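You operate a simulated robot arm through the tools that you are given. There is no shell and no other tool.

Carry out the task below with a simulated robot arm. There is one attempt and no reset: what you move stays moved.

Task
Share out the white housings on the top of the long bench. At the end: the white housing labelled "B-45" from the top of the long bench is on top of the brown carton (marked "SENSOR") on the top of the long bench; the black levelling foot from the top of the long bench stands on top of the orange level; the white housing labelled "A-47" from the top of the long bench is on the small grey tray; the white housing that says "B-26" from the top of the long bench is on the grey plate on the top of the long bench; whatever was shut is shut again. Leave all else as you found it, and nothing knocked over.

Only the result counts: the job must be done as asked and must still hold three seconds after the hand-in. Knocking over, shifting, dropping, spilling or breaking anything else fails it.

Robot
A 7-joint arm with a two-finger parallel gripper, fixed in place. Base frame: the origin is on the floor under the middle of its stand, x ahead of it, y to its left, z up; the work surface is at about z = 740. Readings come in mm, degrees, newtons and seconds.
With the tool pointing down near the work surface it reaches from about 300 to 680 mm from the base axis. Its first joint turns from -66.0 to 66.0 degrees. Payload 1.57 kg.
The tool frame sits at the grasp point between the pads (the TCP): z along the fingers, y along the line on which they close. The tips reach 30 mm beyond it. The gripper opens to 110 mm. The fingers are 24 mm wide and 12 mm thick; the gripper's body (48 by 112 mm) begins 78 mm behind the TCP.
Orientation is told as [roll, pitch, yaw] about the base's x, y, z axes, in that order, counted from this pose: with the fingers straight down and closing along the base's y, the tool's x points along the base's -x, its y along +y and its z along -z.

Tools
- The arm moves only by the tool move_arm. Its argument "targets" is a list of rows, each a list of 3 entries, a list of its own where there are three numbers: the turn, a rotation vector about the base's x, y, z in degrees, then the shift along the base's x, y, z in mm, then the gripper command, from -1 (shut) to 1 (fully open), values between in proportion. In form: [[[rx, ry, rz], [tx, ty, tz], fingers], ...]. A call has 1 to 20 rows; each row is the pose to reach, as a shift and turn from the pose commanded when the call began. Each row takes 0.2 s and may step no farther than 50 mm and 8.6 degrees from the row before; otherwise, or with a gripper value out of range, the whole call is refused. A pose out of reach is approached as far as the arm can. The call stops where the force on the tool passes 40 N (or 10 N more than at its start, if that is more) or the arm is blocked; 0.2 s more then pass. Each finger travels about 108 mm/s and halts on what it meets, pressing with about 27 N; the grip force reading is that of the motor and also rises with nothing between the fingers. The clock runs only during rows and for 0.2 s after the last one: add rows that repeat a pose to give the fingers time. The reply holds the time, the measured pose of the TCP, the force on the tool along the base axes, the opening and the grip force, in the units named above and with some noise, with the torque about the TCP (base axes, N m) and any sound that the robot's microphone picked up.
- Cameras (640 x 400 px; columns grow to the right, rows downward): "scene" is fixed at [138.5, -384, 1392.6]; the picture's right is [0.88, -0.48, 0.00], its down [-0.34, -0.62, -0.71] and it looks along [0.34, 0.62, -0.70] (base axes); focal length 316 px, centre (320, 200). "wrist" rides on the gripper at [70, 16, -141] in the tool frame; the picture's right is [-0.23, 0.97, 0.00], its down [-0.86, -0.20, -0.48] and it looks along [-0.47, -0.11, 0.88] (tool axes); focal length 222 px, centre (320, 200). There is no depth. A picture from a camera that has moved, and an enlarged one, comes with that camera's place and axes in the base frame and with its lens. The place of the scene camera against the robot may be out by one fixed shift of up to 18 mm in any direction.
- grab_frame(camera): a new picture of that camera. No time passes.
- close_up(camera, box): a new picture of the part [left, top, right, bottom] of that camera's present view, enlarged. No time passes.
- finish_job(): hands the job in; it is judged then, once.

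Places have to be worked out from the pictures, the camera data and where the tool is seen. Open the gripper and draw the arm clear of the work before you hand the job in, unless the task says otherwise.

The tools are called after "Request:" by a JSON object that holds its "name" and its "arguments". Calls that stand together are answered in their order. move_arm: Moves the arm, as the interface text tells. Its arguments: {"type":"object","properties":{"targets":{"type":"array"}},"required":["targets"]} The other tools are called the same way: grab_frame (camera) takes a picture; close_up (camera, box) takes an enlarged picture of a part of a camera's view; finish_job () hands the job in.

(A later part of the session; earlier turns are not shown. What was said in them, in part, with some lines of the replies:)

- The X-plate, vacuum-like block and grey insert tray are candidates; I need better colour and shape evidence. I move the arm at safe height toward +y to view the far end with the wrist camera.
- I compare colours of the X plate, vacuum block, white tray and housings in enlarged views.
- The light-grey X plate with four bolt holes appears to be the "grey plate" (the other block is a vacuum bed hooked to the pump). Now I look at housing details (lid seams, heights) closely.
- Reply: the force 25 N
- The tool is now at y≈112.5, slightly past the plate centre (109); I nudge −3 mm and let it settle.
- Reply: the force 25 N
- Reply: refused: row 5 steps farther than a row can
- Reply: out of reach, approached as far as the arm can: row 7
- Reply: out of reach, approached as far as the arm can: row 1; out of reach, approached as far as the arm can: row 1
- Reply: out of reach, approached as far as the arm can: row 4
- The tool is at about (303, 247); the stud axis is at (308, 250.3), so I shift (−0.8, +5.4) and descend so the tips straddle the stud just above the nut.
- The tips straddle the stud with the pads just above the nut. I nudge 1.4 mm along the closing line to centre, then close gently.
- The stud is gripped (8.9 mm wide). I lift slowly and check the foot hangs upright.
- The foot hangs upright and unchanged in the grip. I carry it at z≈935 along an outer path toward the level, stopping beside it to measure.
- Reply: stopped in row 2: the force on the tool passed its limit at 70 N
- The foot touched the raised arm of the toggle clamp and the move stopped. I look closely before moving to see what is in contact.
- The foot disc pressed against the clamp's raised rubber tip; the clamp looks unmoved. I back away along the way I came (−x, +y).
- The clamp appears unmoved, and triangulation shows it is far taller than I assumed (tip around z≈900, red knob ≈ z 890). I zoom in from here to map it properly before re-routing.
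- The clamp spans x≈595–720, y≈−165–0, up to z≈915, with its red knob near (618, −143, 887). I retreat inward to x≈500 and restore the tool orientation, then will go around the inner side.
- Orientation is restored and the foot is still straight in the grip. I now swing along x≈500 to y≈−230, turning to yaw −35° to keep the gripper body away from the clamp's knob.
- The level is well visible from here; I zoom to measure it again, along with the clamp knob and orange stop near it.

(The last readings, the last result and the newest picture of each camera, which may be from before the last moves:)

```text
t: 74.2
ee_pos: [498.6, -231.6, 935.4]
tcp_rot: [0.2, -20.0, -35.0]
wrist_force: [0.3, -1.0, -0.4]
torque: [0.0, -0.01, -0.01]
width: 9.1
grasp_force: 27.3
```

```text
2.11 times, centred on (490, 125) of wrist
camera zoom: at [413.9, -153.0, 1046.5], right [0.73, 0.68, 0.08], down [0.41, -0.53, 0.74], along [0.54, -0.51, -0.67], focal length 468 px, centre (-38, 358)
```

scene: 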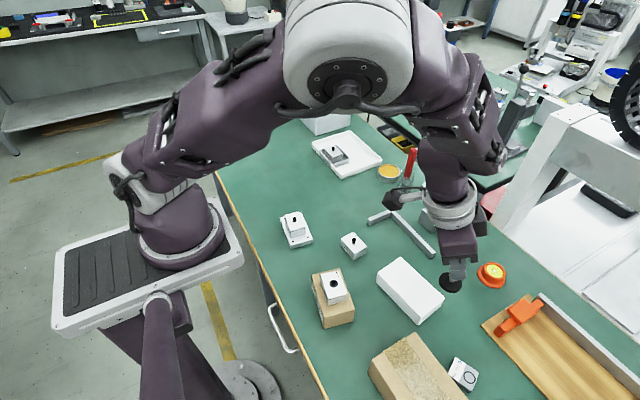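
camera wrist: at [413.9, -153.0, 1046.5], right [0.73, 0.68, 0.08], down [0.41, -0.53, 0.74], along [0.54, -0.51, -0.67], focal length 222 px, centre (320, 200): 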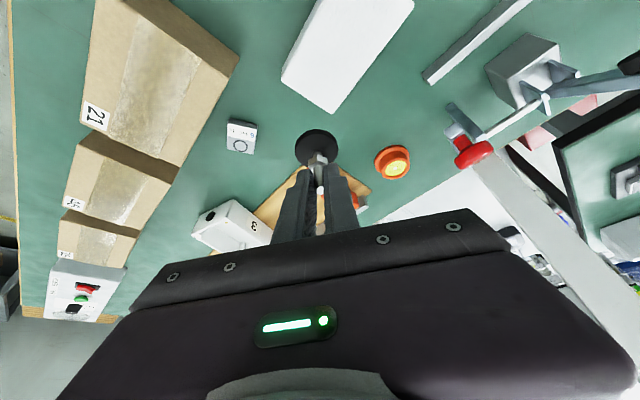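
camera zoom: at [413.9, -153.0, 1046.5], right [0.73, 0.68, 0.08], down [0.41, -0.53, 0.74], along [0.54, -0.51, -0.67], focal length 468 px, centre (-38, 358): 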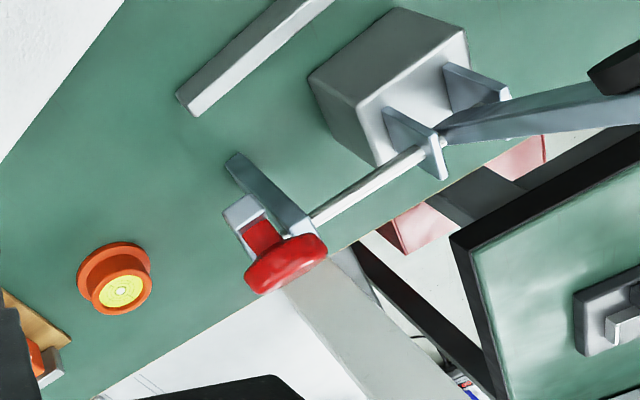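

Combining both views, the level's centre is at about (685.8, −230), top z≈772; the foot axis sits ~4 mm outward of the TCP. I carry the foot around via (600, −262) to above the level, staying high.

Request:
{"name": "move_arm", "arguments": {"targets": [[[0, 0, 0], [35, -10, 5], -1], [[0, 0, 0], [70, -20, 10], -1], [[0, 0, 0], [100, -28, 10], -1], [[0, 0, 0], [130, -20, 10], -1], [[0, 0, 0], [158, -9, 10], -1], [[0, 0, 0], [184, 3, 10], -1], [[0, 0, 0], [184, 3, 10], -1], [[0, 0, 0], [184, 3, 10], -1]]}}

Request:
{"name": "grab_frame", "arguments": {"camera": "wrist"}}

Request:
{"name": "close_up", "arguments": {"camera": "scene", "box": [420, 160, 560, 300]}}

```text
t: 76.0
ee_pos: [686.0, -229.7, 945.5]
tcp_rot: [0.1, -19.9, -34.9]
wrist_force: [0.5, 0.0, -0.4]
torque: [-0.02, -0.01, -0.02]
width: 8.9
grasp_force: 26.7
```

```text
taken
camera wrist: at [601.0, -150.8, 1056.0], right [0.73, 0.68, 0.08], down [0.41, -0.53, 0.74], along [0.54, -0.51, -0.67], focal length 222 px, centre (320, 200)
```

wrist: 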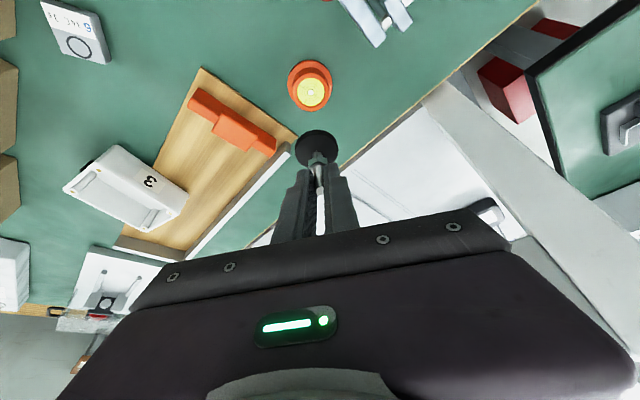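

```text
2.86 times, centred on (490, 230) of scene
camera zoom: at [138.5, -384.0, 1392.6], right [0.88, -0.48, 0.0], down [-0.34, -0.62, -0.71], along [0.34, 0.62, -0.7], focal length 904 px, centre (-166, 114)
```

zoom: 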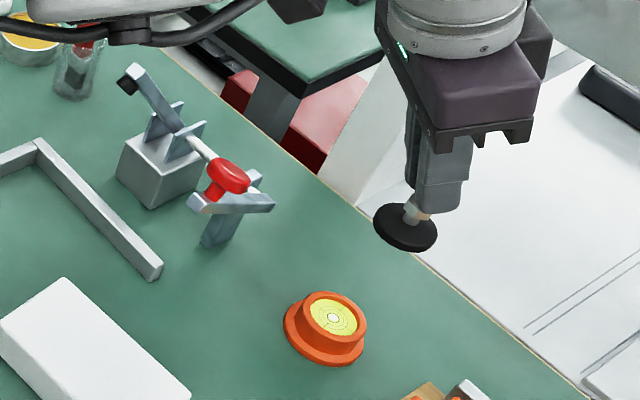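

The foot is high above the level and both show in the wrist view. I zoom to compute their relative offset.

Request:
{"name": "close_up", "arguments": {"camera": "wrist", "box": [270, 50, 360, 180]}}

Request:
{"name": "close_up", "arguments": {"camera": "wrist", "box": [280, 55, 345, 120]}}

```text
3.08 times, centred on (315, 115) of wrist
camera zoom: at [601.0, -150.8, 1056.0], right [0.73, 0.68, 0.08], down [0.41, -0.53, 0.74], along [0.54, -0.51, -0.67], focal length 684 px, centre (335, 462)
```

zoom: 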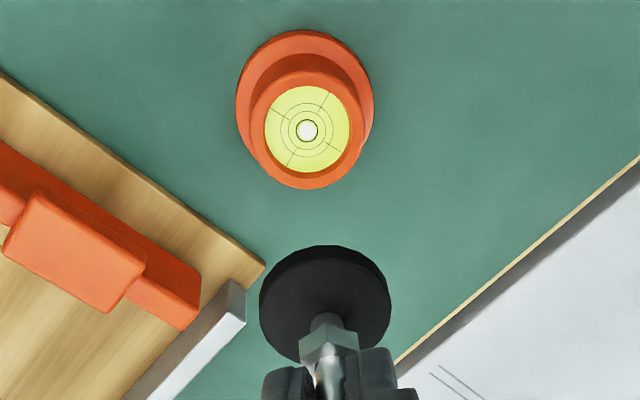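

```text
6.15 times, centred on (312, 88) of wrist
camera zoom: at [601.0, -150.8, 1056.0], right [0.73, 0.68, 0.08], down [0.41, -0.53, 0.74], along [0.54, -0.51, -0.67], focal length 1367 px, centre (366, 892)
```

zoom: 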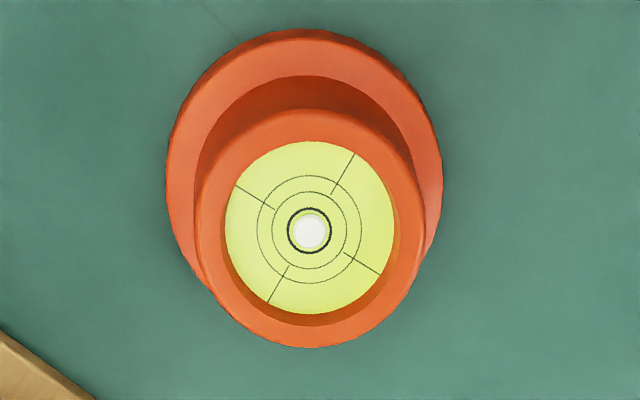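

The foot axis reads (688.2, −230.9) against the level (687, −228.5) in the same frame; I shift (−1.2, +2.4) and descend to about 30 mm above the level.

Request:
{"name": "move_arm", "arguments": {"targets": [[[0, 0, 0], [-1.2, 2.4, 0], -1], [[0, 0, 0], [-1.2, 2.4, -25], -1], [[0, 0, 0], [-1.2, 2.4, -50], -1], [[0, 0, 0], [-1.2, 2.4, -75], -1], [[0, 0, 0], [-1.2, 2.4, -75], -1], [[0, 0, 0], [-1.2, 2.4, -75], -1]]}}

Request:
{"name": "close_up", "arguments": {"camera": "wrist", "box": [255, 80, 385, 200]}}

Request:
{"name": "close_up", "arguments": {"camera": "scene", "box": [440, 200, 540, 300]}}

Request:
{"name": "grab_frame", "arguments": {"camera": "wrist"}}

```text
t: 77.3
ee_pos: [686.2, -225.6, 870.1]
tcp_rot: [0.1, -19.9, -34.9]
wrist_force: [0.0, -0.2, -0.7]
torque: [-0.01, 0.03, -0.02]
width: 8.8
grasp_force: 27.2
```

```text
3.33 times, centred on (320, 140) of wrist
camera zoom: at [600.9, -147.1, 980.2], right [0.73, 0.68, 0.08], down [0.41, -0.53, 0.74], along [0.54, -0.51, -0.67], focal length 740 px, centre (320, 400)
```

zoom: 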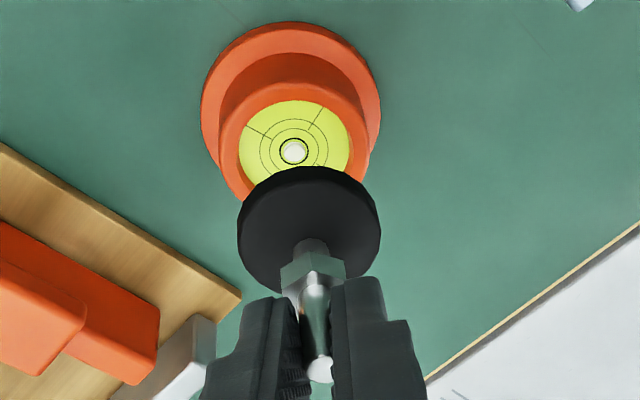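

```text
4.00 times, centred on (490, 250) of scene
camera zoom: at [138.5, -384.0, 1392.6], right [0.88, -0.48, 0.0], down [-0.34, -0.62, -0.71], along [0.34, 0.62, -0.7], focal length 1266 px, centre (-360, 0)
```

zoom: 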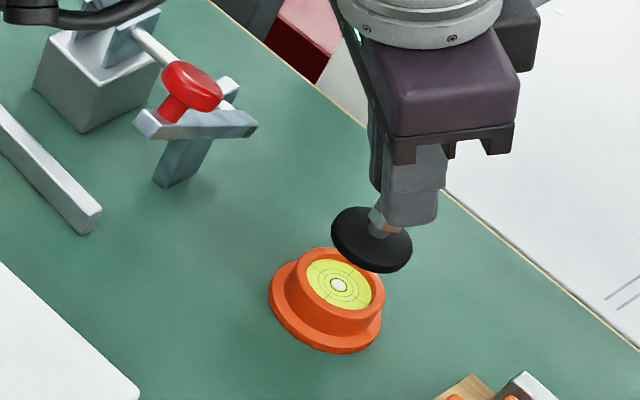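

```text
taken
camera wrist: at [600.9, -147.1, 980.2], right [0.73, 0.68, 0.08], down [0.41, -0.53, 0.74], along [0.54, -0.51, -0.67], focal length 222 px, centre (320, 200)
```

wrist: 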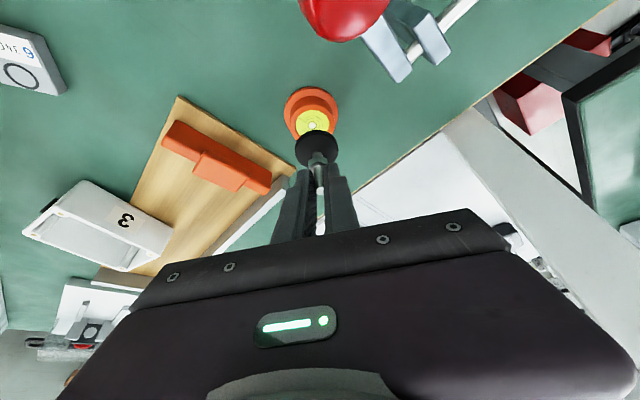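

Both views agree the foot needs about (−2.2, −0.5) mm. I apply that and descend to roughly 8 mm above the level's rim.

Request:
{"name": "move_arm", "arguments": {"targets": [[[0, 0, 0], [-2.2, -0.5, 0], -1], [[0, 0, 0], [-2.2, -0.5, -8], -1], [[0, 0, 0], [-2.2, -0.5, -16], -1], [[0, 0, 0], [-2.2, -0.5, -23], -1], [[0, 0, 0], [-2.2, -0.5, -23], -1], [[0, 0, 0], [-2.2, -0.5, -23], -1]]}}

Request:
{"name": "close_up", "arguments": {"camera": "wrist", "box": [255, 80, 385, 200]}}

Request:
{"name": "close_up", "arguments": {"camera": "scene", "box": [455, 230, 525, 300]}}

Request:
{"name": "grab_frame", "arguments": {"camera": "wrist"}}

```text
t: 78.8
ee_pos: [681.7, -225.8, 848.4]
tcp_rot: [0.0, -19.9, -34.9]
wrist_force: [0.4, 0.1, -0.8]
torque: [0.01, -0.01, -0.01]
width: 9.2
grasp_force: 26.8
```

```text
3.33 times, centred on (320, 140) of wrist
camera zoom: at [597.8, -147.4, 959.1], right [0.73, 0.68, 0.08], down [0.41, -0.53, 0.74], along [0.54, -0.51, -0.67], focal length 740 px, centre (320, 400)
```

zoom: 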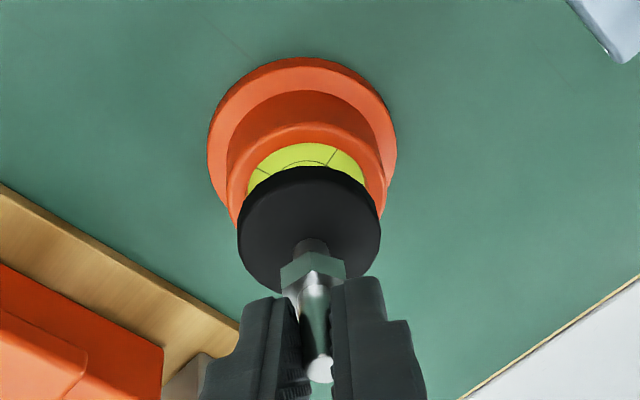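

```text
5.71 times, centred on (490, 265) of scene
camera zoom: at [138.5, -384.0, 1392.6], right [0.88, -0.48, 0.0], down [-0.34, -0.62, -0.71], along [0.34, 0.62, -0.7], focal length 1808 px, centre (-651, -171)
```

zoom: 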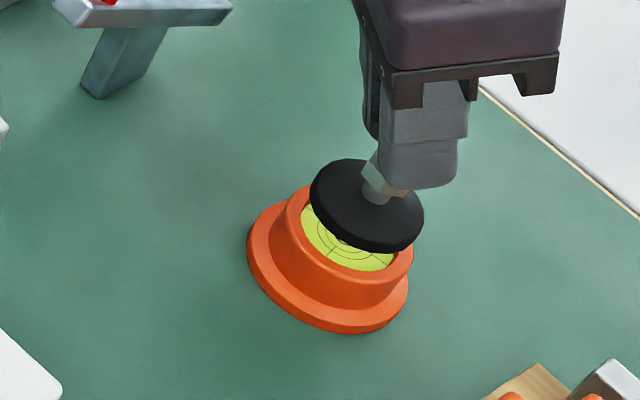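

```text
taken
camera wrist: at [597.8, -147.4, 959.1], right [0.73, 0.68, 0.08], down [0.41, -0.53, 0.74], along [0.54, -0.51, -0.67], focal length 222 px, centre (320, 200)
```

wrist: 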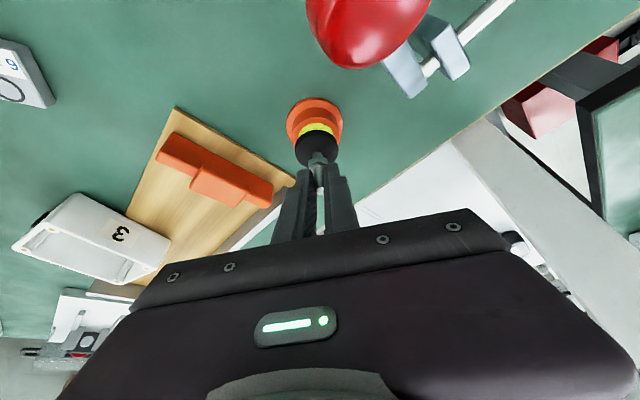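

Robust cross-view directions give a residual of only about (−0.4, +1.0) mm. I apply (−0.3, +0.8) and descend 6 mm, then approach in small steps.

Request:
{"name": "move_arm", "arguments": {"targets": [[[0, 0, 0], [-0.3, 0.8, -2], -1], [[0, 0, 0], [-0.3, 0.8, -4], -1], [[0, 0, 0], [-0.3, 0.8, -6], -1], [[0, 0, 0], [-0.3, 0.8, -6], -1], [[0, 0, 0], [-0.3, 0.8, -6], -1]]}}

Request:
{"name": "close_up", "arguments": {"camera": "scene", "box": [470, 240, 520, 290]}}

Request:
{"name": "close_up", "arguments": {"camera": "wrist", "box": [270, 90, 370, 180]}}

```text
t: 80.0
ee_pos: [681.2, -225.9, 842.2]
tcp_rot: [0.0, -19.8, -35.0]
wrist_force: [0.4, 0.5, -0.2]
torque: [-0.02, -0.01, -0.01]
width: 8.9
grasp_force: 27.0
```

```text
8.00 times, centred on (495, 265) of scene
camera zoom: at [138.5, -384.0, 1392.6], right [0.88, -0.48, 0.0], down [-0.34, -0.62, -0.71], along [0.34, 0.62, -0.7], focal length 2532 px, centre (-1080, -320)
```

zoom: 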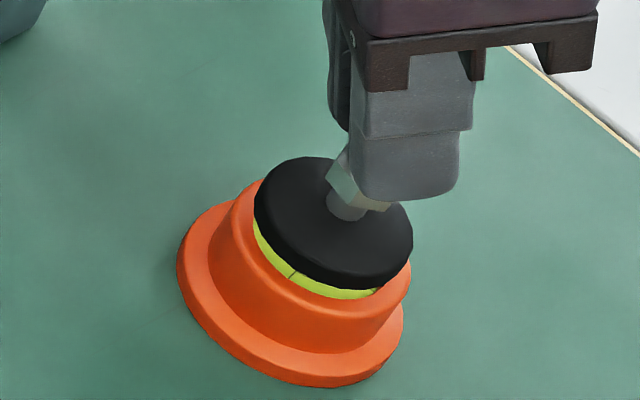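

```text
4.44 times, centred on (320, 135) of wrist
camera zoom: at [596.7, -147.4, 952.6], right [0.73, 0.68, 0.08], down [0.41, -0.53, 0.74], along [0.54, -0.51, -0.67], focal length 987 px, centre (320, 489)
```

zoom: 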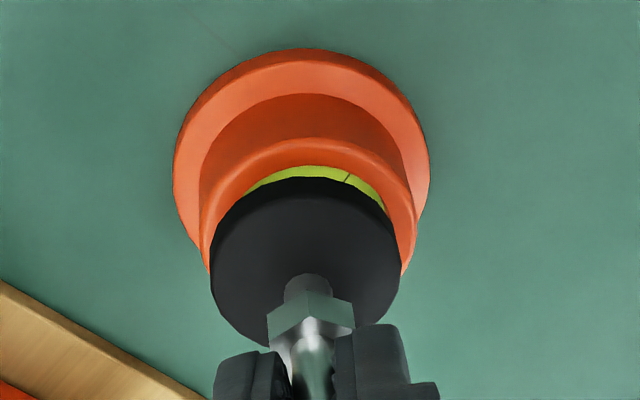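

Alignment is within about 1.3 mm; I nudge (+0.6, +1.1) and lower in 1 mm steps until contact.

Request:
{"name": "move_arm", "arguments": {"targets": [[[0, 0, 0], [0.6, 1.1, 0], -1], [[0, 0, 0], [0.6, 1.1, -1], -1], [[0, 0, 0], [0.6, 1.1, -1], -1], [[0, 0, 0], [0.6, 1.1, -1], -1]]}}

Request:
{"name": "close_up", "arguments": {"camera": "scene", "box": [470, 240, 520, 290]}}

Request:
{"name": "close_up", "arguments": {"camera": "wrist", "box": [270, 90, 370, 180]}}

```text
t: 81.0
ee_pos: [682.7, -224.6, 842.2]
tcp_rot: [0.1, -19.8, -34.9]
wrist_force: [1.3, 0.2, -1.3]
torque: [0.01, 0.02, -0.02]
width: 8.8
grasp_force: 26.6
```

```text
8.00 times, centred on (495, 265) of scene
camera zoom: at [138.5, -384.0, 1392.6], right [0.88, -0.48, 0.0], down [-0.34, -0.62, -0.71], along [0.34, 0.62, -0.7], focal length 2532 px, centre (-1080, -320)
```

zoom: 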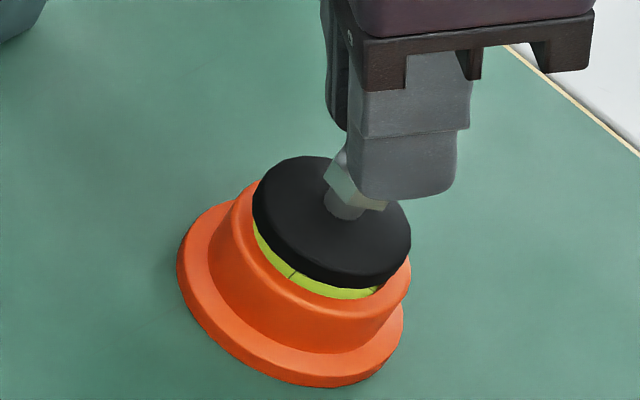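

```text
4.44 times, centred on (320, 135) of wrist
camera zoom: at [597.5, -146.5, 951.4], right [0.73, 0.68, 0.08], down [0.41, -0.53, 0.74], along [0.54, -0.51, -0.67], focal length 987 px, centre (320, 489)
```

zoom: 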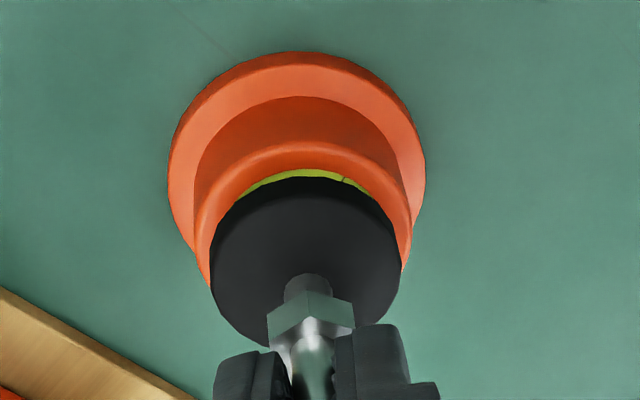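

Lateral alignment is now within 0.3 mm in both views. I lower step by step.

Request:
{"name": "move_arm", "arguments": {"targets": [[[0, 0, 0], [0, 0, -1], -1], [[0, 0, 0], [0, 0, -2], -1], [[0, 0, 0], [0, 0, -2], -1]]}}

Request:
{"name": "move_arm", "arguments": {"targets": [[[0, 0, 0], [0, 0, -1], -1], [[0, 0, 0], [0, 0, -1], -1]]}}

Request:
{"name": "close_up", "arguments": {"camera": "scene", "box": [470, 240, 520, 290]}}

Request:
{"name": "close_up", "arguments": {"camera": "wrist", "box": [270, 90, 370, 180]}}

```text
t: 81.8
ee_pos: [681.8, -224.8, 839.1]
tcp_rot: [0.1, -19.8, -35.1]
wrist_force: [0.8, 1.1, -1.1]
torque: [0.02, -0.02, 0.02]
width: 8.7
grasp_force: 27.1
```

```text
t: 82.3
ee_pos: [681.1, -225.0, 838.2]
tcp_rot: [0.1, -20.0, -35.1]
wrist_force: [0.2, 0.1, -0.5]
torque: [-0.02, -0.01, 0.0]
width: 8.7
grasp_force: 26.8
```

```text
8.00 times, centred on (495, 265) of scene
camera zoom: at [138.5, -384.0, 1392.6], right [0.88, -0.48, 0.0], down [-0.34, -0.62, -0.71], along [0.34, 0.62, -0.7], focal length 2532 px, centre (-1080, -320)
```

zoom: 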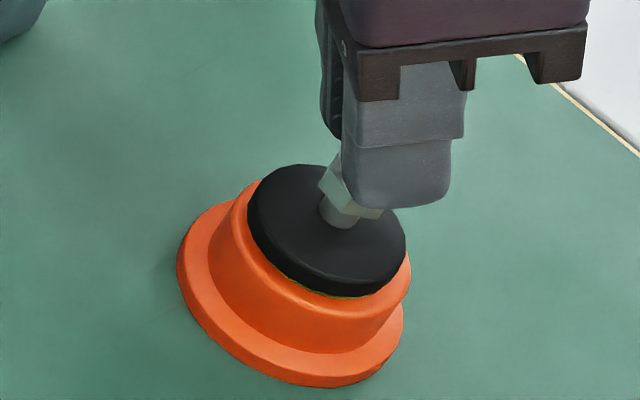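

```text
4.44 times, centred on (320, 135) of wrist
camera zoom: at [596.8, -146.9, 948.3], right [0.73, 0.68, 0.08], down [0.41, -0.53, 0.74], along [0.54, -0.51, -0.67], focal length 987 px, centre (320, 489)
```

zoom: 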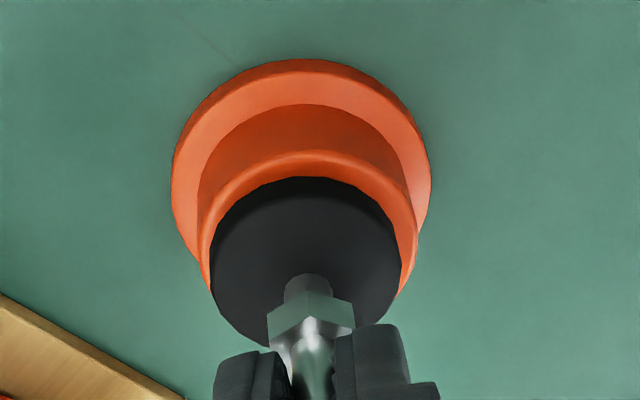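

Still centred; continuing to lower until the disc touches the ring.

Request:
{"name": "move_arm", "arguments": {"targets": [[[0, 0, 0], [0.3, 0.4, -1], -1], [[0, 0, 0], [0.3, 0.4, -1], -1]]}}

Request:
{"name": "move_arm", "arguments": {"targets": [[[0, 0, 0], [0, 0, -1], -1], [[0, 0, 0], [0, 0, -1], -1]]}}

Request:
{"name": "close_up", "arguments": {"camera": "scene", "box": [470, 240, 520, 290]}}

```text
t: 83.0
ee_pos: [680.7, -223.1, 838.1]
tcp_rot: [0.1, -19.9, -35.0]
wrist_force: [0.6, -0.2, 0.3]
torque: [-0.03, 0.01, -0.01]
width: 9.0
grasp_force: 27.1
```

```text
t: 83.5
ee_pos: [680.9, -224.6, 836.6]
tcp_rot: [0.2, -19.8, -35.0]
wrist_force: [-0.8, -0.3, -1.5]
torque: [-0.03, 0.03, -0.01]
width: 8.9
grasp_force: 27.1
```

```text
8.00 times, centred on (495, 265) of scene
camera zoom: at [138.5, -384.0, 1392.6], right [0.88, -0.48, 0.0], down [-0.34, -0.62, -0.71], along [0.34, 0.62, -0.7], focal length 2532 px, centre (-1080, -320)
```

zoom: 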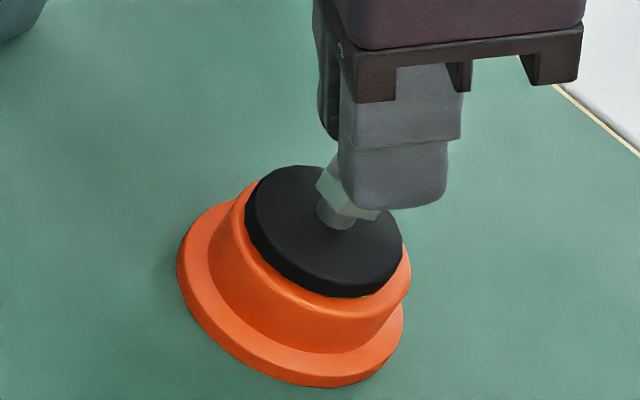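

No contact yet; two more 1 mm steps.

Request:
{"name": "move_arm", "arguments": {"targets": [[[0, 0, 0], [0, 0, -1], -1], [[0, 0, 0], [0, 0, -1], -1]]}}

Request:
{"name": "move_arm", "arguments": {"targets": [[[0, 0, 0], [0, 0, -1], -1], [[0, 0, 0], [0, 0, -1], -1]]}}

Request:
{"name": "close_up", "arguments": {"camera": "scene", "box": [470, 240, 520, 290]}}

Request:
{"name": "close_up", "arguments": {"camera": "wrist", "box": [270, 90, 370, 180]}}

```text
t: 84.2
ee_pos: [680.9, -223.9, 834.6]
tcp_rot: [0.1, -19.9, -35.0]
wrist_force: [1.3, -0.4, -1.0]
torque: [-0.03, -0.01, 0.0]
width: 8.8
grasp_force: 26.8
```

```text
t: 84.8
ee_pos: [680.8, -224.4, 834.8]
tcp_rot: [0.2, -19.8, -35.0]
wrist_force: [-0.6, 0.7, -0.3]
torque: [-0.02, 0.01, 0.0]
width: 8.9
grasp_force: 27.4
```

```text
8.00 times, centred on (495, 265) of scene
camera zoom: at [138.5, -384.0, 1392.6], right [0.88, -0.48, 0.0], down [-0.34, -0.62, -0.71], along [0.34, 0.62, -0.7], focal length 2532 px, centre (-1080, -320)
```

zoom: 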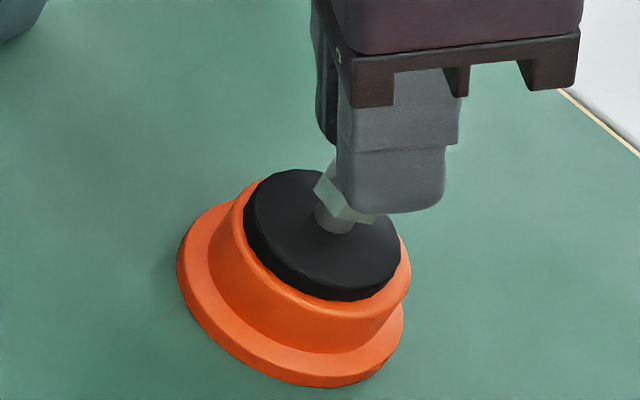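

```text
4.44 times, centred on (320, 135) of wrist
camera zoom: at [597.2, -146.6, 945.0], right [0.73, 0.68, 0.08], down [0.41, -0.53, 0.74], along [0.54, -0.51, -0.67], focal length 987 px, centre (320, 489)
```

zoom: 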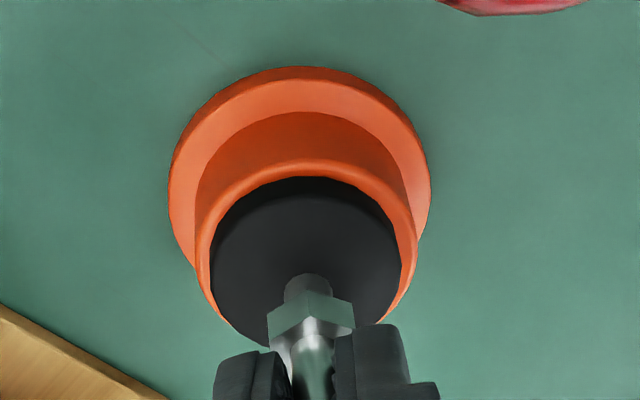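

Still no contact force; the disc is right at rim level and well centred. I continue lowering in 1 mm steps.

Request:
{"name": "move_arm", "arguments": {"targets": [[[0, 0, 0], [0, 0, -1], -1], [[0, 0, 0], [0, 0, -1], -1]]}}

Request:
{"name": "move_arm", "arguments": {"targets": [[[0, 0, 0], [0, 0, -1], -1], [[0, 0, 0], [0, 0, -1], -1]]}}

Request:
{"name": "close_up", "arguments": {"camera": "scene", "box": [470, 240, 520, 290]}}

Request:
{"name": "close_up", "arguments": {"camera": "wrist", "box": [270, 90, 370, 180]}}

```text
t: 85.3
ee_pos: [682.7, -224.5, 832.9]
tcp_rot: [0.1, -19.9, -34.9]
wrist_force: [0.3, 0.4, -0.1]
torque: [-0.03, -0.03, 0.0]
width: 9.2
grasp_force: 27.2
```

```text
t: 86.0
ee_pos: [681.2, -223.4, 833.6]
tcp_rot: [0.1, -20.1, -35.0]
wrist_force: [-4.6, 1.2, 15.3]
torque: [-0.05, -0.05, -0.03]
width: 9.4
grasp_force: 27.2
```

```text
8.00 times, centred on (495, 265) of scene
camera zoom: at [138.1, -383.8, 1392.7], right [0.88, -0.48, 0.0], down [-0.34, -0.62, -0.71], along [0.34, 0.62, -0.7], focal length 2532 px, centre (-1080, -320)
```

zoom: 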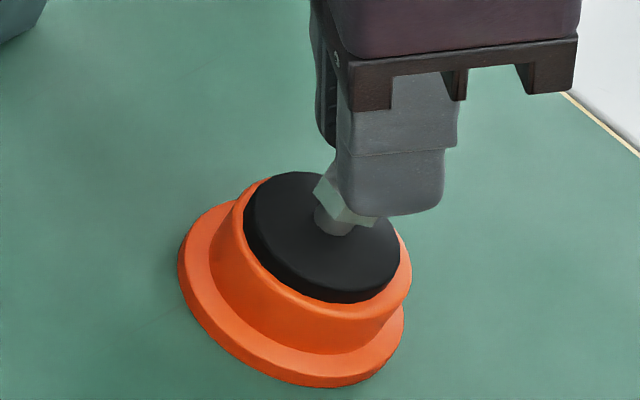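

```text
4.44 times, centred on (320, 135) of wrist
camera zoom: at [597.4, -146.4, 943.3], right [0.73, 0.68, 0.08], down [0.41, -0.53, 0.74], along [0.54, -0.51, -0.67], focal length 987 px, centre (320, 489)
```

zoom: 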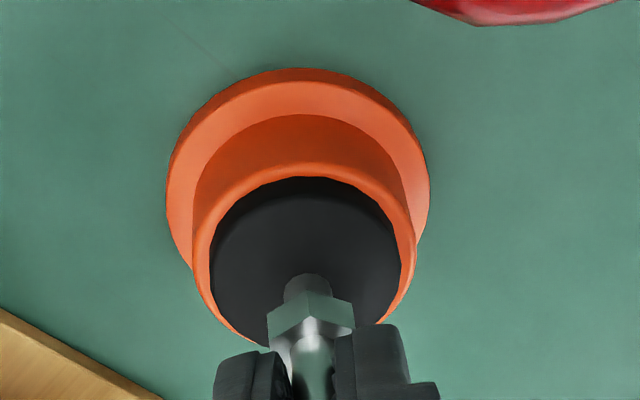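

Contact at 15 N with the disc sitting centred at the level's top. I ease up 0.6 mm and open the fingers slowly to release.

Request:
{"name": "move_arm", "arguments": {"targets": [[[0, 0, 0], [0, 0, 0.6], -1], [[0, 0, 0], [0, 0, 0.6], -1]]}}

Request:
{"name": "close_up", "arguments": {"camera": "scene", "box": [480, 250, 510, 280]}}

Request:
{"name": "close_up", "arguments": {"camera": "wrist", "box": [295, 105, 345, 165]}}

```text
t: 86.5
ee_pos: [682.5, -224.5, 831.8]
tcp_rot: [0.2, -20.0, -35.0]
wrist_force: [1.2, -0.6, 13.7]
torque: [-0.23, -0.32, 0.01]
width: 9.0
grasp_force: 26.8
```

```text
13.33 times, centred on (495, 265) of scene
camera zoom: at [138.2, -383.9, 1392.7], right [0.88, -0.48, 0.0], down [-0.34, -0.62, -0.71], along [0.34, 0.62, -0.7], focal length 4219 px, centre (-2013, -667)
```

zoom: 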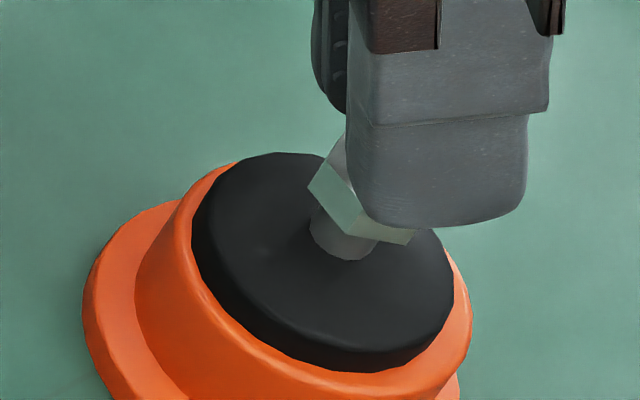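

```text
6.67 times, centred on (320, 135) of wrist
camera zoom: at [597.4, -146.5, 943.3], right [0.73, 0.68, 0.08], down [0.41, -0.53, 0.74], along [0.54, -0.51, -0.67], focal length 1481 px, centre (320, 633)
```

zoom: 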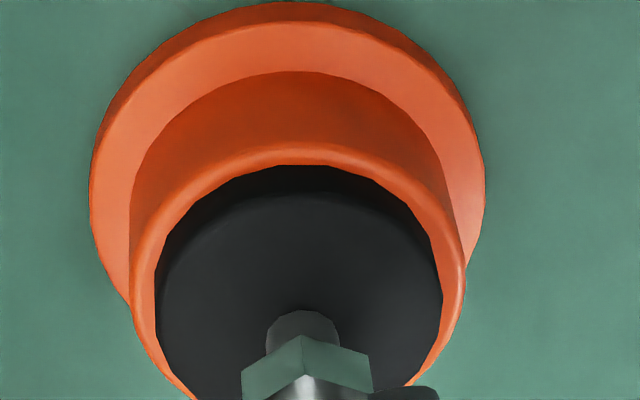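

Force remains ~14 N, so I ease up a further 0.8 mm before opening.

Request:
{"name": "move_arm", "arguments": {"targets": [[[0, 0, 0], [0, 0, 0.4], -1], [[0, 0, 0], [0, 0, 0.8], -1], [[0, 0, 0], [0, 0, 0.8], -1]]}}

Request:
{"name": "close_up", "arguments": {"camera": "scene", "box": [480, 250, 510, 280]}}

```text
t: 87.3
ee_pos: [681.7, -225.7, 833.8]
tcp_rot: [0.1, -19.9, -35.0]
wrist_force: [3.4, 0.8, 14.6]
torque: [-0.17, -0.5, 0.03]
width: 9.0
grasp_force: 27.1
```

```text
13.33 times, centred on (495, 265) of scene
camera zoom: at [138.3, -383.9, 1392.7], right [0.88, -0.48, 0.0], down [-0.34, -0.62, -0.71], along [0.34, 0.62, -0.7], focal length 4219 px, centre (-2013, -667)
```

zoom: 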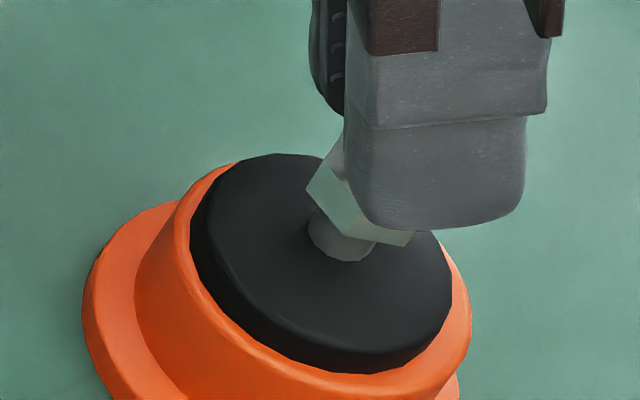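

Force hardly changed, so I raise another 1 mm and hold longer to let it settle.

Request:
{"name": "move_arm", "arguments": {"targets": [[[0, 0, 0], [0, 0, 0.5], -1], [[0, 0, 0], [0, 0, 1], -1], [[0, 0, 0], [0, 0, 1], -1], [[0, 0, 0], [0, 0, 1], -1], [[0, 0, 0], [0, 0, 1], -1]]}}

Request:
{"name": "close_up", "arguments": {"camera": "scene", "box": [480, 250, 510, 280]}}

Request:
{"name": "close_up", "arguments": {"camera": "wrist", "box": [270, 90, 370, 180]}}

```text
t: 88.5
ee_pos: [682.7, -223.5, 833.3]
tcp_rot: [0.0, -20.0, -35.0]
wrist_force: [-2.4, -0.1, 5.2]
torque: [-0.09, 0.03, -0.04]
width: 8.8
grasp_force: 26.7
```

```text
13.33 times, centred on (495, 265) of scene
camera zoom: at [138.3, -384.0, 1392.6], right [0.88, -0.48, 0.0], down [-0.34, -0.62, -0.71], along [0.34, 0.62, -0.7], focal length 4219 px, centre (-2013, -667)
```

zoom: 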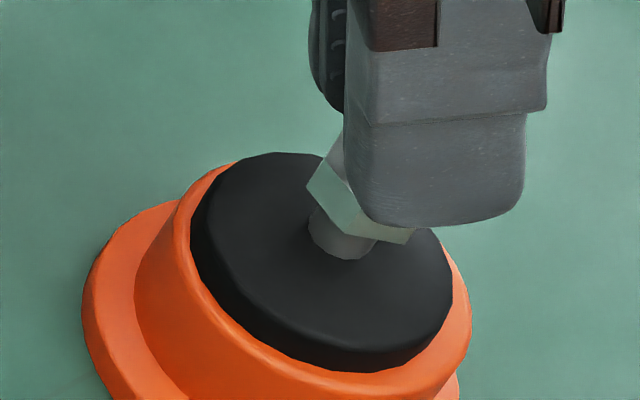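

```text
4.44 times, centred on (320, 135) of wrist
camera zoom: at [597.5, -146.3, 943.7], right [0.73, 0.68, 0.08], down [0.41, -0.53, 0.74], along [0.54, -0.51, -0.67], focal length 987 px, centre (320, 489)
```

zoom: 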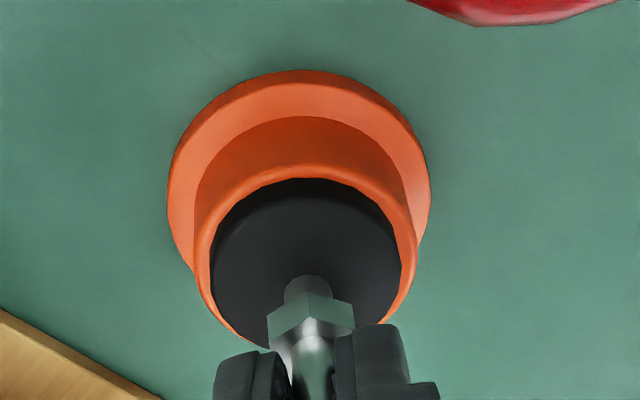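

Contact is now light (5 N). I open the fingers slowly to about 40 mm.

Request:
{"name": "move_arm", "arguments": {"targets": [[[0, 0, 0], [0, 0, 0], -0.82], [[0, 0, 0], [0, 0, 0], -0.76], [[0, 0, 0], [0, 0, 0], -0.68], [[0, 0, 0], [0, 0, 0], -0.55], [[0, 0, 0], [0, 0, 0], -0.4], [[0, 0, 0], [0, 0, 0], -0.25], [[0, 0, 0], [0, 0, 0], -0.25], [[0, 0, 0], [0, 0, 0], -0.25]]}}

Request:
{"name": "close_up", "arguments": {"camera": "scene", "box": [470, 240, 520, 290]}}

Request:
{"name": "close_up", "arguments": {"camera": "wrist", "box": [255, 80, 385, 200]}}

```text
t: 90.3
ee_pos: [682.3, -224.7, 832.2]
tcp_rot: [0.1, -19.8, -35.1]
wrist_force: [0.3, 0.5, -0.1]
torque: [0.0, -0.03, -0.01]
width: 41.4
grasp_force: 0.1
```

```text
8.00 times, centred on (495, 265) of scene
camera zoom: at [138.5, -384.0, 1392.6], right [0.88, -0.48, 0.0], down [-0.34, -0.62, -0.71], along [0.34, 0.62, -0.7], focal length 2532 px, centre (-1080, -320)
```

zoom: 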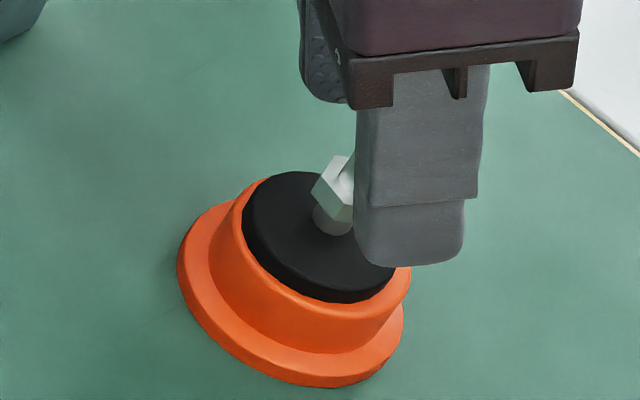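

```text
3.33 times, centred on (320, 140) of wrist
camera zoom: at [597.8, -146.4, 943.9], right [0.73, 0.68, 0.08], down [0.41, -0.53, 0.74], along [0.54, -0.51, -0.67], focal length 740 px, centre (320, 400)
```

zoom: 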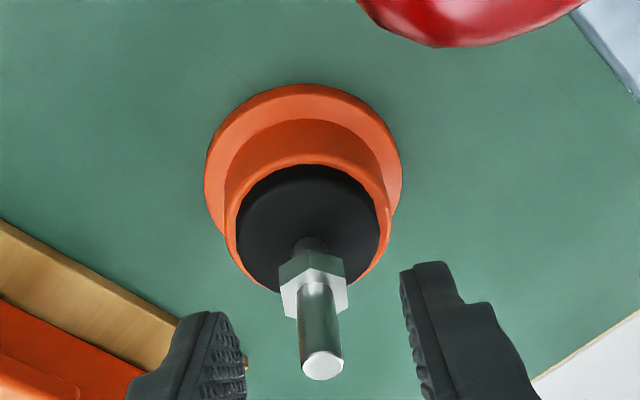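

The foot stands upright on the level, released. I rise straight up, then check it from both cameras.

Request:
{"name": "move_arm", "arguments": {"targets": [[[0, 0, 0], [0, 0, 6], -0.25], [[0, 0, 0], [0, 0, 20], -0.25], [[0, 0, 0], [0, 0, 45], -0.25], [[0, 0, 0], [0, 0, 80], -0.25], [[0, 0, 0], [0, 0, 115], -0.25], [[0, 0, 0], [-10, -3, 130], -0.25], [[0, 0, 0], [-10, -3, 130], -0.25]]}}

Request:
{"name": "close_up", "arguments": {"camera": "scene", "box": [440, 200, 540, 300]}}

Request:
{"name": "grab_frame", "arguments": {"camera": "wrist"}}

```text
t: 92.0
ee_pos: [670.0, -228.8, 962.1]
tcp_rot: [0.1, -19.9, -35.1]
wrist_force: [-0.1, 0.8, 0.1]
torque: [-0.03, 0.02, 0.01]
width: 41.1
grasp_force: 0.0
```

```text
4.00 times, centred on (490, 250) of scene
camera zoom: at [138.5, -384.0, 1392.6], right [0.88, -0.48, 0.0], down [-0.34, -0.62, -0.71], along [0.34, 0.62, -0.7], focal length 1266 px, centre (-360, 0)
```

zoom: 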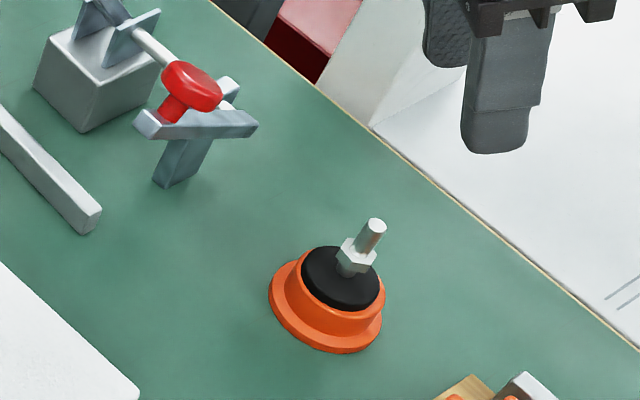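

```text
taken
camera wrist: at [586.3, -150.3, 1073.8], right [0.73, 0.68, 0.08], down [0.41, -0.53, 0.74], along [0.54, -0.51, -0.67], focal length 222 px, centre (320, 200)
```

wrist: 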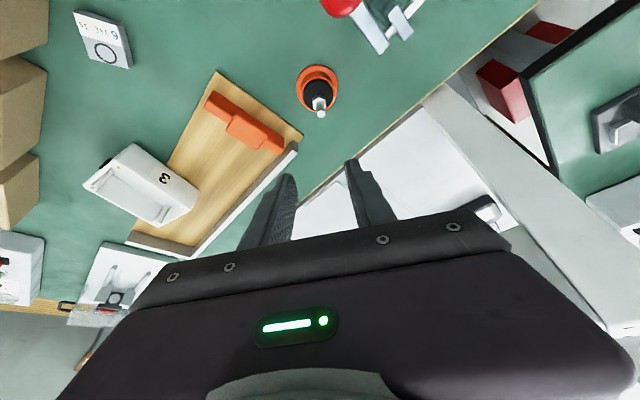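

The foot stands upright on the level. I retreat inward and undo the yaw.

Request:
{"name": "move_arm", "arguments": {"targets": [[[0, 0, 0], [-42, -5, 10], 0], [[0, 0, 7], [-84, -5, 20], 0], [[0, 0, 14], [-126, 0, 30], 0.3], [[0, 0, 21], [-168, 0, 30], 0.5], [[0, 0, 28], [-185, 20, 30], 1], [[0, 0, 35], [-200, 50, 30], 1], [[0, 0, 35], [-200, 50, 30], 1]]}}

Request:
{"name": "move_arm", "arguments": {"targets": [[[0, 7, 0], [-10, 40, 5], 1], [[0, 14, 0], [-20, 85, 10], 1], [[0, 20, 0], [-30, 130, 15], 1], [[0, 20, 0], [-36, 175, 15], 1], [[0, 20, 0], [-36, 175, 15], 1]]}}

Request:
{"name": "grab_frame", "arguments": {"camera": "scene"}}

Request:
{"name": "grab_frame", "arguments": {"camera": "wrist"}}

```text
t: 93.5
ee_pos: [485.2, -155.1, 978.4]
tcp_rot: [-0.1, -20.0, 0.1]
wrist_force: [-0.3, 0.5, 0.8]
torque: [0.0, 0.0, 0.0]
width: 110.1
grasp_force: 0.0
out of reach, approached as far as the arm can: row 4, 5, 6, 7
```

```text
t: 94.8
ee_pos: [449.3, 21.4, 990.7]
tcp_rot: [0.1, 0.2, 0.0]
wrist_force: [0.4, 0.4, -1.1]
torque: [-0.03, 0.0, -0.01]
width: 110.1
grasp_force: 0.2
```

```text
taken
```

scene: 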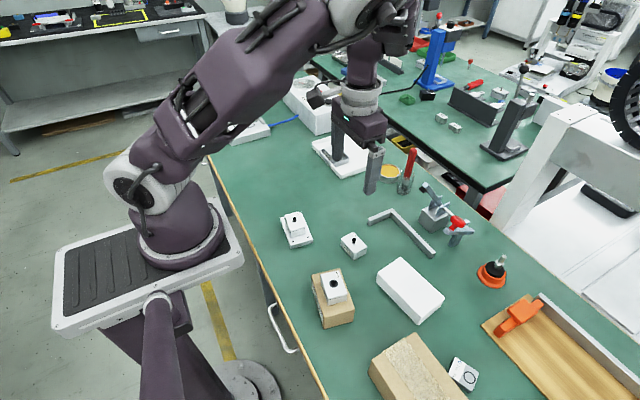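

```text
taken
camera wrist: at [379.4, 37.4, 1132.7], right [0.23, 0.97, 0.0], down [0.86, -0.2, 0.48], along [0.46, -0.11, -0.88], focal length 222 px, centre (320, 200)
```

wrist: 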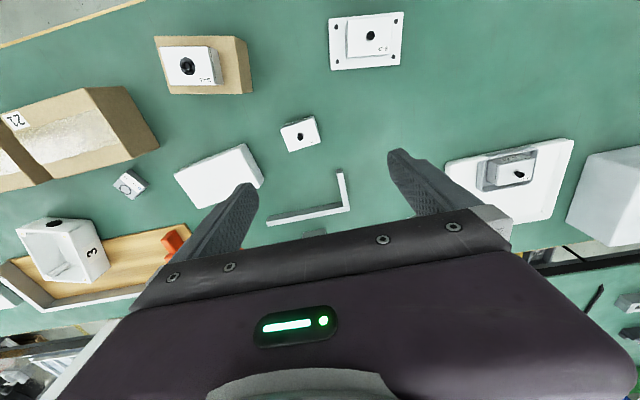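

All targets look placed. I compare the clamp and surroundings against the initial close-up, using the same boxes as at the start.

Request:
{"name": "close_up", "arguments": {"camera": "scene", "box": [360, 140, 640, 315]}}

Request:
{"name": "close_up", "arguments": {"camera": "scene", "box": [280, 225, 520, 400]}}

Request:
{"name": "close_up", "arguments": {"camera": "scene", "box": [460, 240, 530, 300]}}

Request:
{"name": "close_up", "arguments": {"camera": "scene", "box": [240, 160, 400, 260]}}

```text
2.29 times, centred on (500, 228) of scene
camera zoom: at [138.5, -384.0, 1392.6], right [0.88, -0.48, 0.0], down [-0.34, -0.62, -0.71], along [0.34, 0.62, -0.7], focal length 723 px, centre (-91, 137)
```

zoom: 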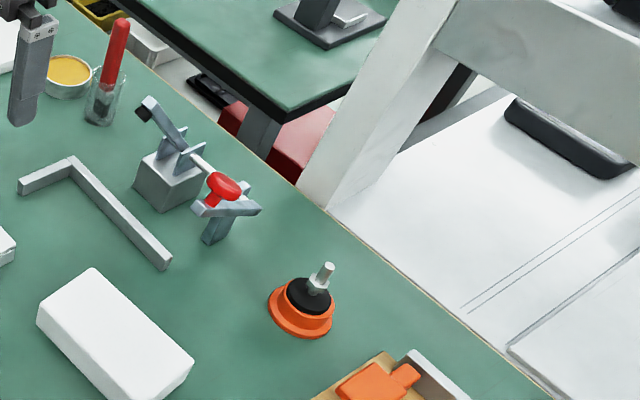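

```text
2.29 times, centred on (400, 312) of scene
camera zoom: at [138.5, -384.0, 1392.6], right [0.88, -0.48, 0.0], down [-0.34, -0.62, -0.71], along [0.34, 0.62, -0.7], focal length 723 px, centre (137, -57)
```

zoom: 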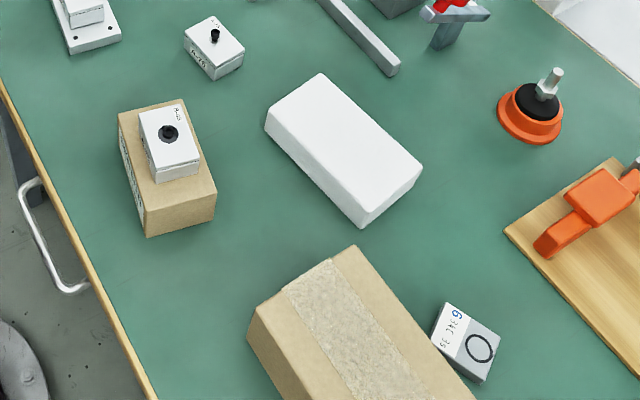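

```text
6.67 times, centred on (495, 270) of scene
camera zoom: at [138.5, -384.0, 1392.6], right [0.88, -0.48, 0.0], down [-0.34, -0.62, -0.71], along [0.34, 0.62, -0.7], focal length 2110 px, centre (-847, -267)
```

zoom: 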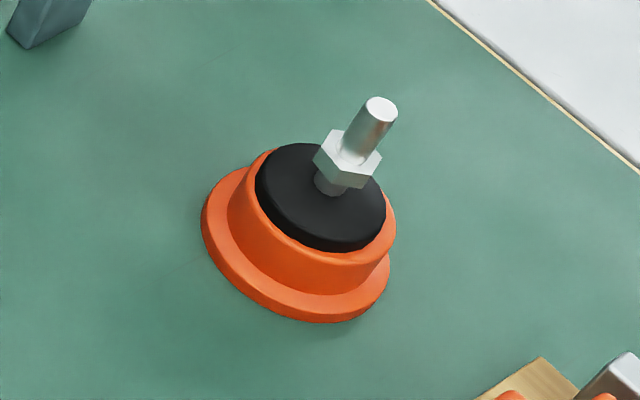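

```text
4.00 times, centred on (320, 210) of scene
camera zoom: at [138.5, -384.0, 1392.6], right [0.88, -0.48, 0.0], down [-0.34, -0.62, -0.71], along [0.34, 0.62, -0.7], focal length 1266 px, centre (320, 160)
```

zoom: 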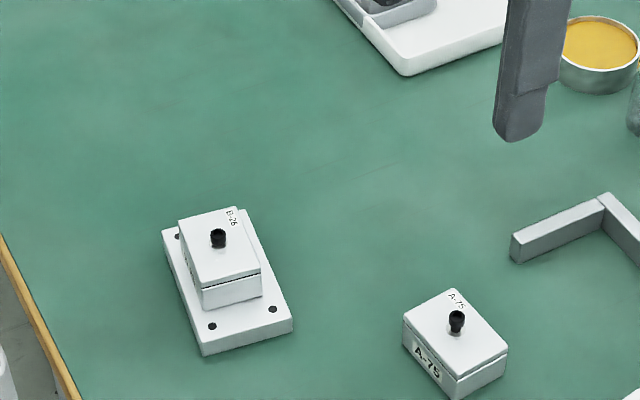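

Everything else appears unchanged from the start. Before finishing, I double-check the identity of the "grey plate" by comparing tones of the X plate, the vacuum bed and white objects at high zoom.

Request:
{"name": "close_up", "arguments": {"camera": "scene", "box": [284, 208, 312, 228]}}

Request:
{"name": "close_up", "arguments": {"camera": "scene", "box": [200, 70, 360, 170]}}

Request:
{"name": "close_up", "arguments": {"camera": "wrist", "box": [150, 0, 420, 170]}}

```text
16.00 times, centred on (298, 218) of scene
camera zoom: at [138.5, -384.0, 1392.6], right [0.88, -0.48, 0.0], down [-0.34, -0.62, -0.71], along [0.34, 0.62, -0.7], focal length 5063 px, centre (672, -88)
```

zoom: 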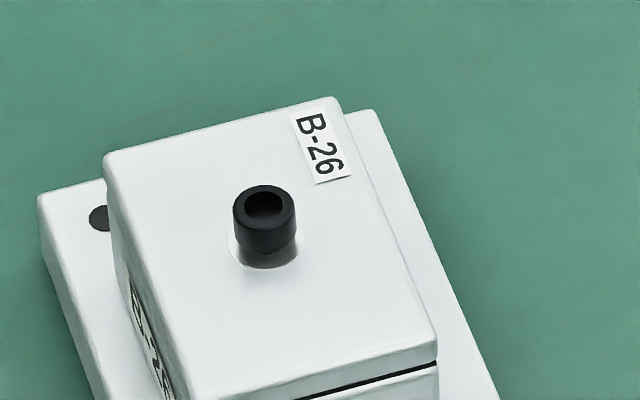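

```text
4.00 times, centred on (280, 120) of scene
camera zoom: at [138.5, -384.0, 1392.6], right [0.88, -0.48, 0.0], down [-0.34, -0.62, -0.71], along [0.34, 0.62, -0.7], focal length 1266 px, centre (480, 520)
```

zoom: 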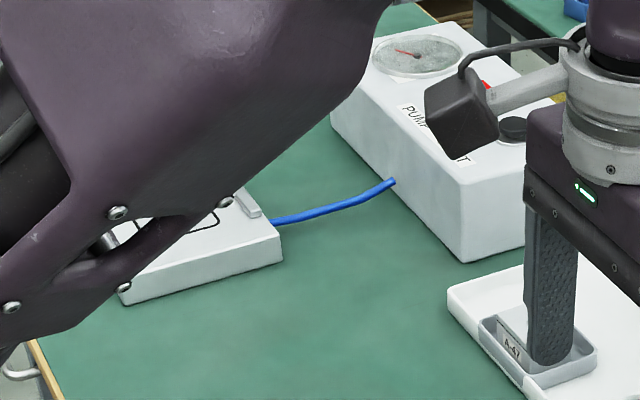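

```text
2.35 times, centred on (285, 85) of wrist
camera zoom: at [379.4, 37.4, 1132.7], right [0.23, 0.97, 0.0], down [0.86, -0.2, 0.48], along [0.46, -0.11, -0.88], focal length 523 px, centre (402, 471)
```

zoom: 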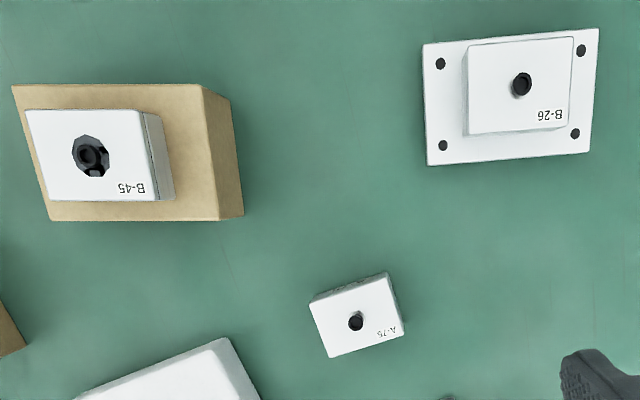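

The X plate is the only plain, free-standing plate, so B-26's place stands. I park the gripper open at about the starting pose, well above the work, and take a last look.

Request:
{"name": "move_arm", "arguments": {"targets": [[[0, 0, 0], [-3, 40, 10], 1], [[0, 0, 0], [-6, 85, 20], 1], [[0, 0, 0], [-9, 130, 30], 1], [[0, 0, 0], [-12, 175, 34], 1], [[0, 0, 0], [-12, 175, 34], 1], [[0, 0, 0], [-12, 175, 34], 1]]}}

Request:
{"name": "grab_frame", "arguments": {"camera": "scene"}}

Request:
{"name": "grab_frame", "arguments": {"camera": "wrist"}}

Request:
{"name": "close_up", "arguments": {"camera": "scene", "box": [310, 125, 400, 185]}}

Request:
{"name": "close_up", "arguments": {"camera": "scene", "box": [460, 240, 530, 300]}}

```text
t: 96.2
ee_pos: [438.4, 193.6, 1021.6]
tcp_rot: [0.1, 0.0, 0.0]
wrist_force: [-0.7, 0.6, 0.0]
torque: [0.0, -0.04, -0.01]
width: 109.9
grasp_force: 0.1
```

```text
taken
```

scene: 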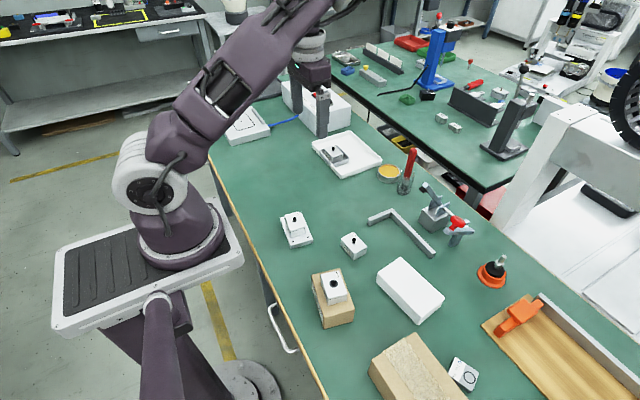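

```text
taken
camera wrist: at [368.1, 208.5, 1164.7], right [0.23, 0.97, 0.0], down [0.86, -0.2, 0.48], along [0.47, -0.11, -0.88], focal length 222 px, centre (320, 200)
```

wrist: 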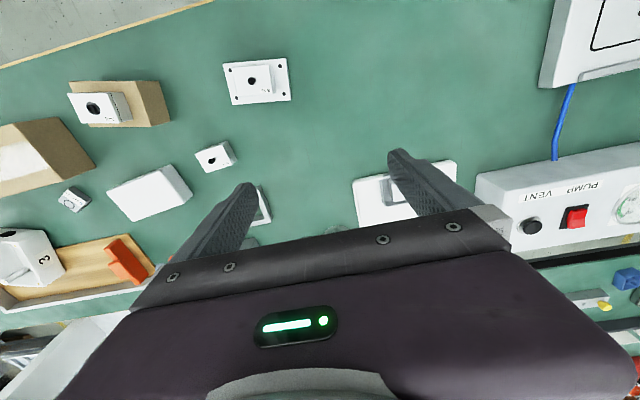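

```text
6.67 times, centred on (355, 155) of scene
camera zoom: at [138.5, -384.0, 1392.6], right [0.88, -0.48, 0.0], down [-0.34, -0.62, -0.71], along [0.34, 0.62, -0.7], focal length 2110 px, centre (87, 500)
```

zoom: 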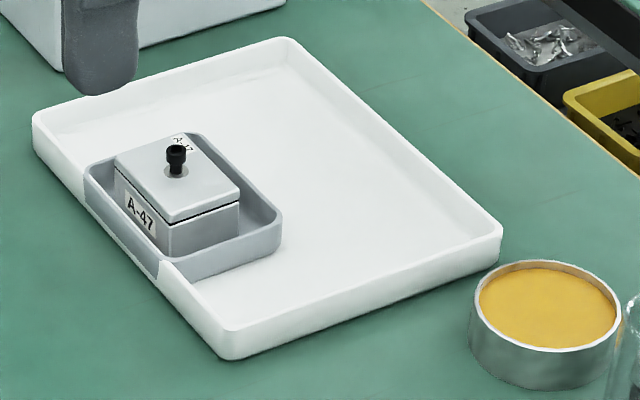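

```text
6.67 times, centred on (495, 270) of scene
camera zoom: at [138.5, -384.0, 1392.6], right [0.88, -0.48, 0.0], down [-0.34, -0.62, -0.71], along [0.34, 0.62, -0.7], focal length 2110 px, centre (-847, -267)
```

zoom: 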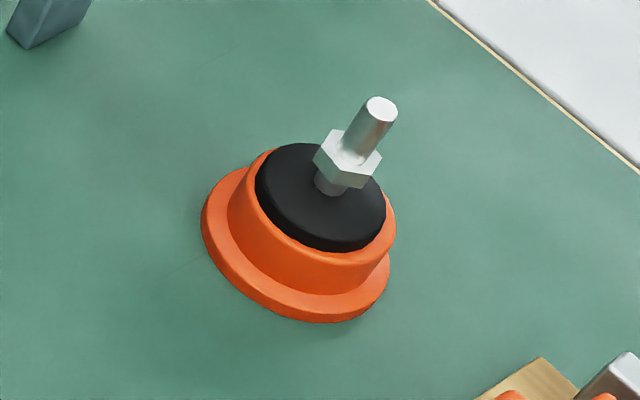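

B-45 is on the SENSOR carton, A-47 in the small grey tray, B-26 on the grey plate, and the foot is upright on the orange level. The gripper is open and clear of the work, so I hand in the job.

Request:
{"name": "finish_job", "arguments": {}}

```text
The job is handed in.
```

I placed all four items and handed the job in. It has been accepted for judging, but I haven't seen a result.

- **B-45:** it stands on top of the small brown carton. I read "SENSOR" on the carton's side label.
- **A-47:** it sits inside the small grey tray.
- **B-26:** it stands on the light-grey plate marked "X". No other object was clearly the grey plate, and in the pictures it looks nearly the same shade as the housings. I took it to be the right one because the only other candidate was the flat bed connected to the pump.
- **Levelling foot:** it stands upright and centred on the orange level.

**Collision:** while I was carrying the foot to the level, it bumped the raised arm of the toggle clamp (the force limit tripped at 70 N). I backed off and went around. In the before-and-after close-ups the clamp looks unmoved to within about a pixel, roughly 2 mm, so a smaller shift can't be ruled out.

Nothing was opened during the job, so nothing needed shutting. The gripper is open and parked near its starting pose, well above the bench.
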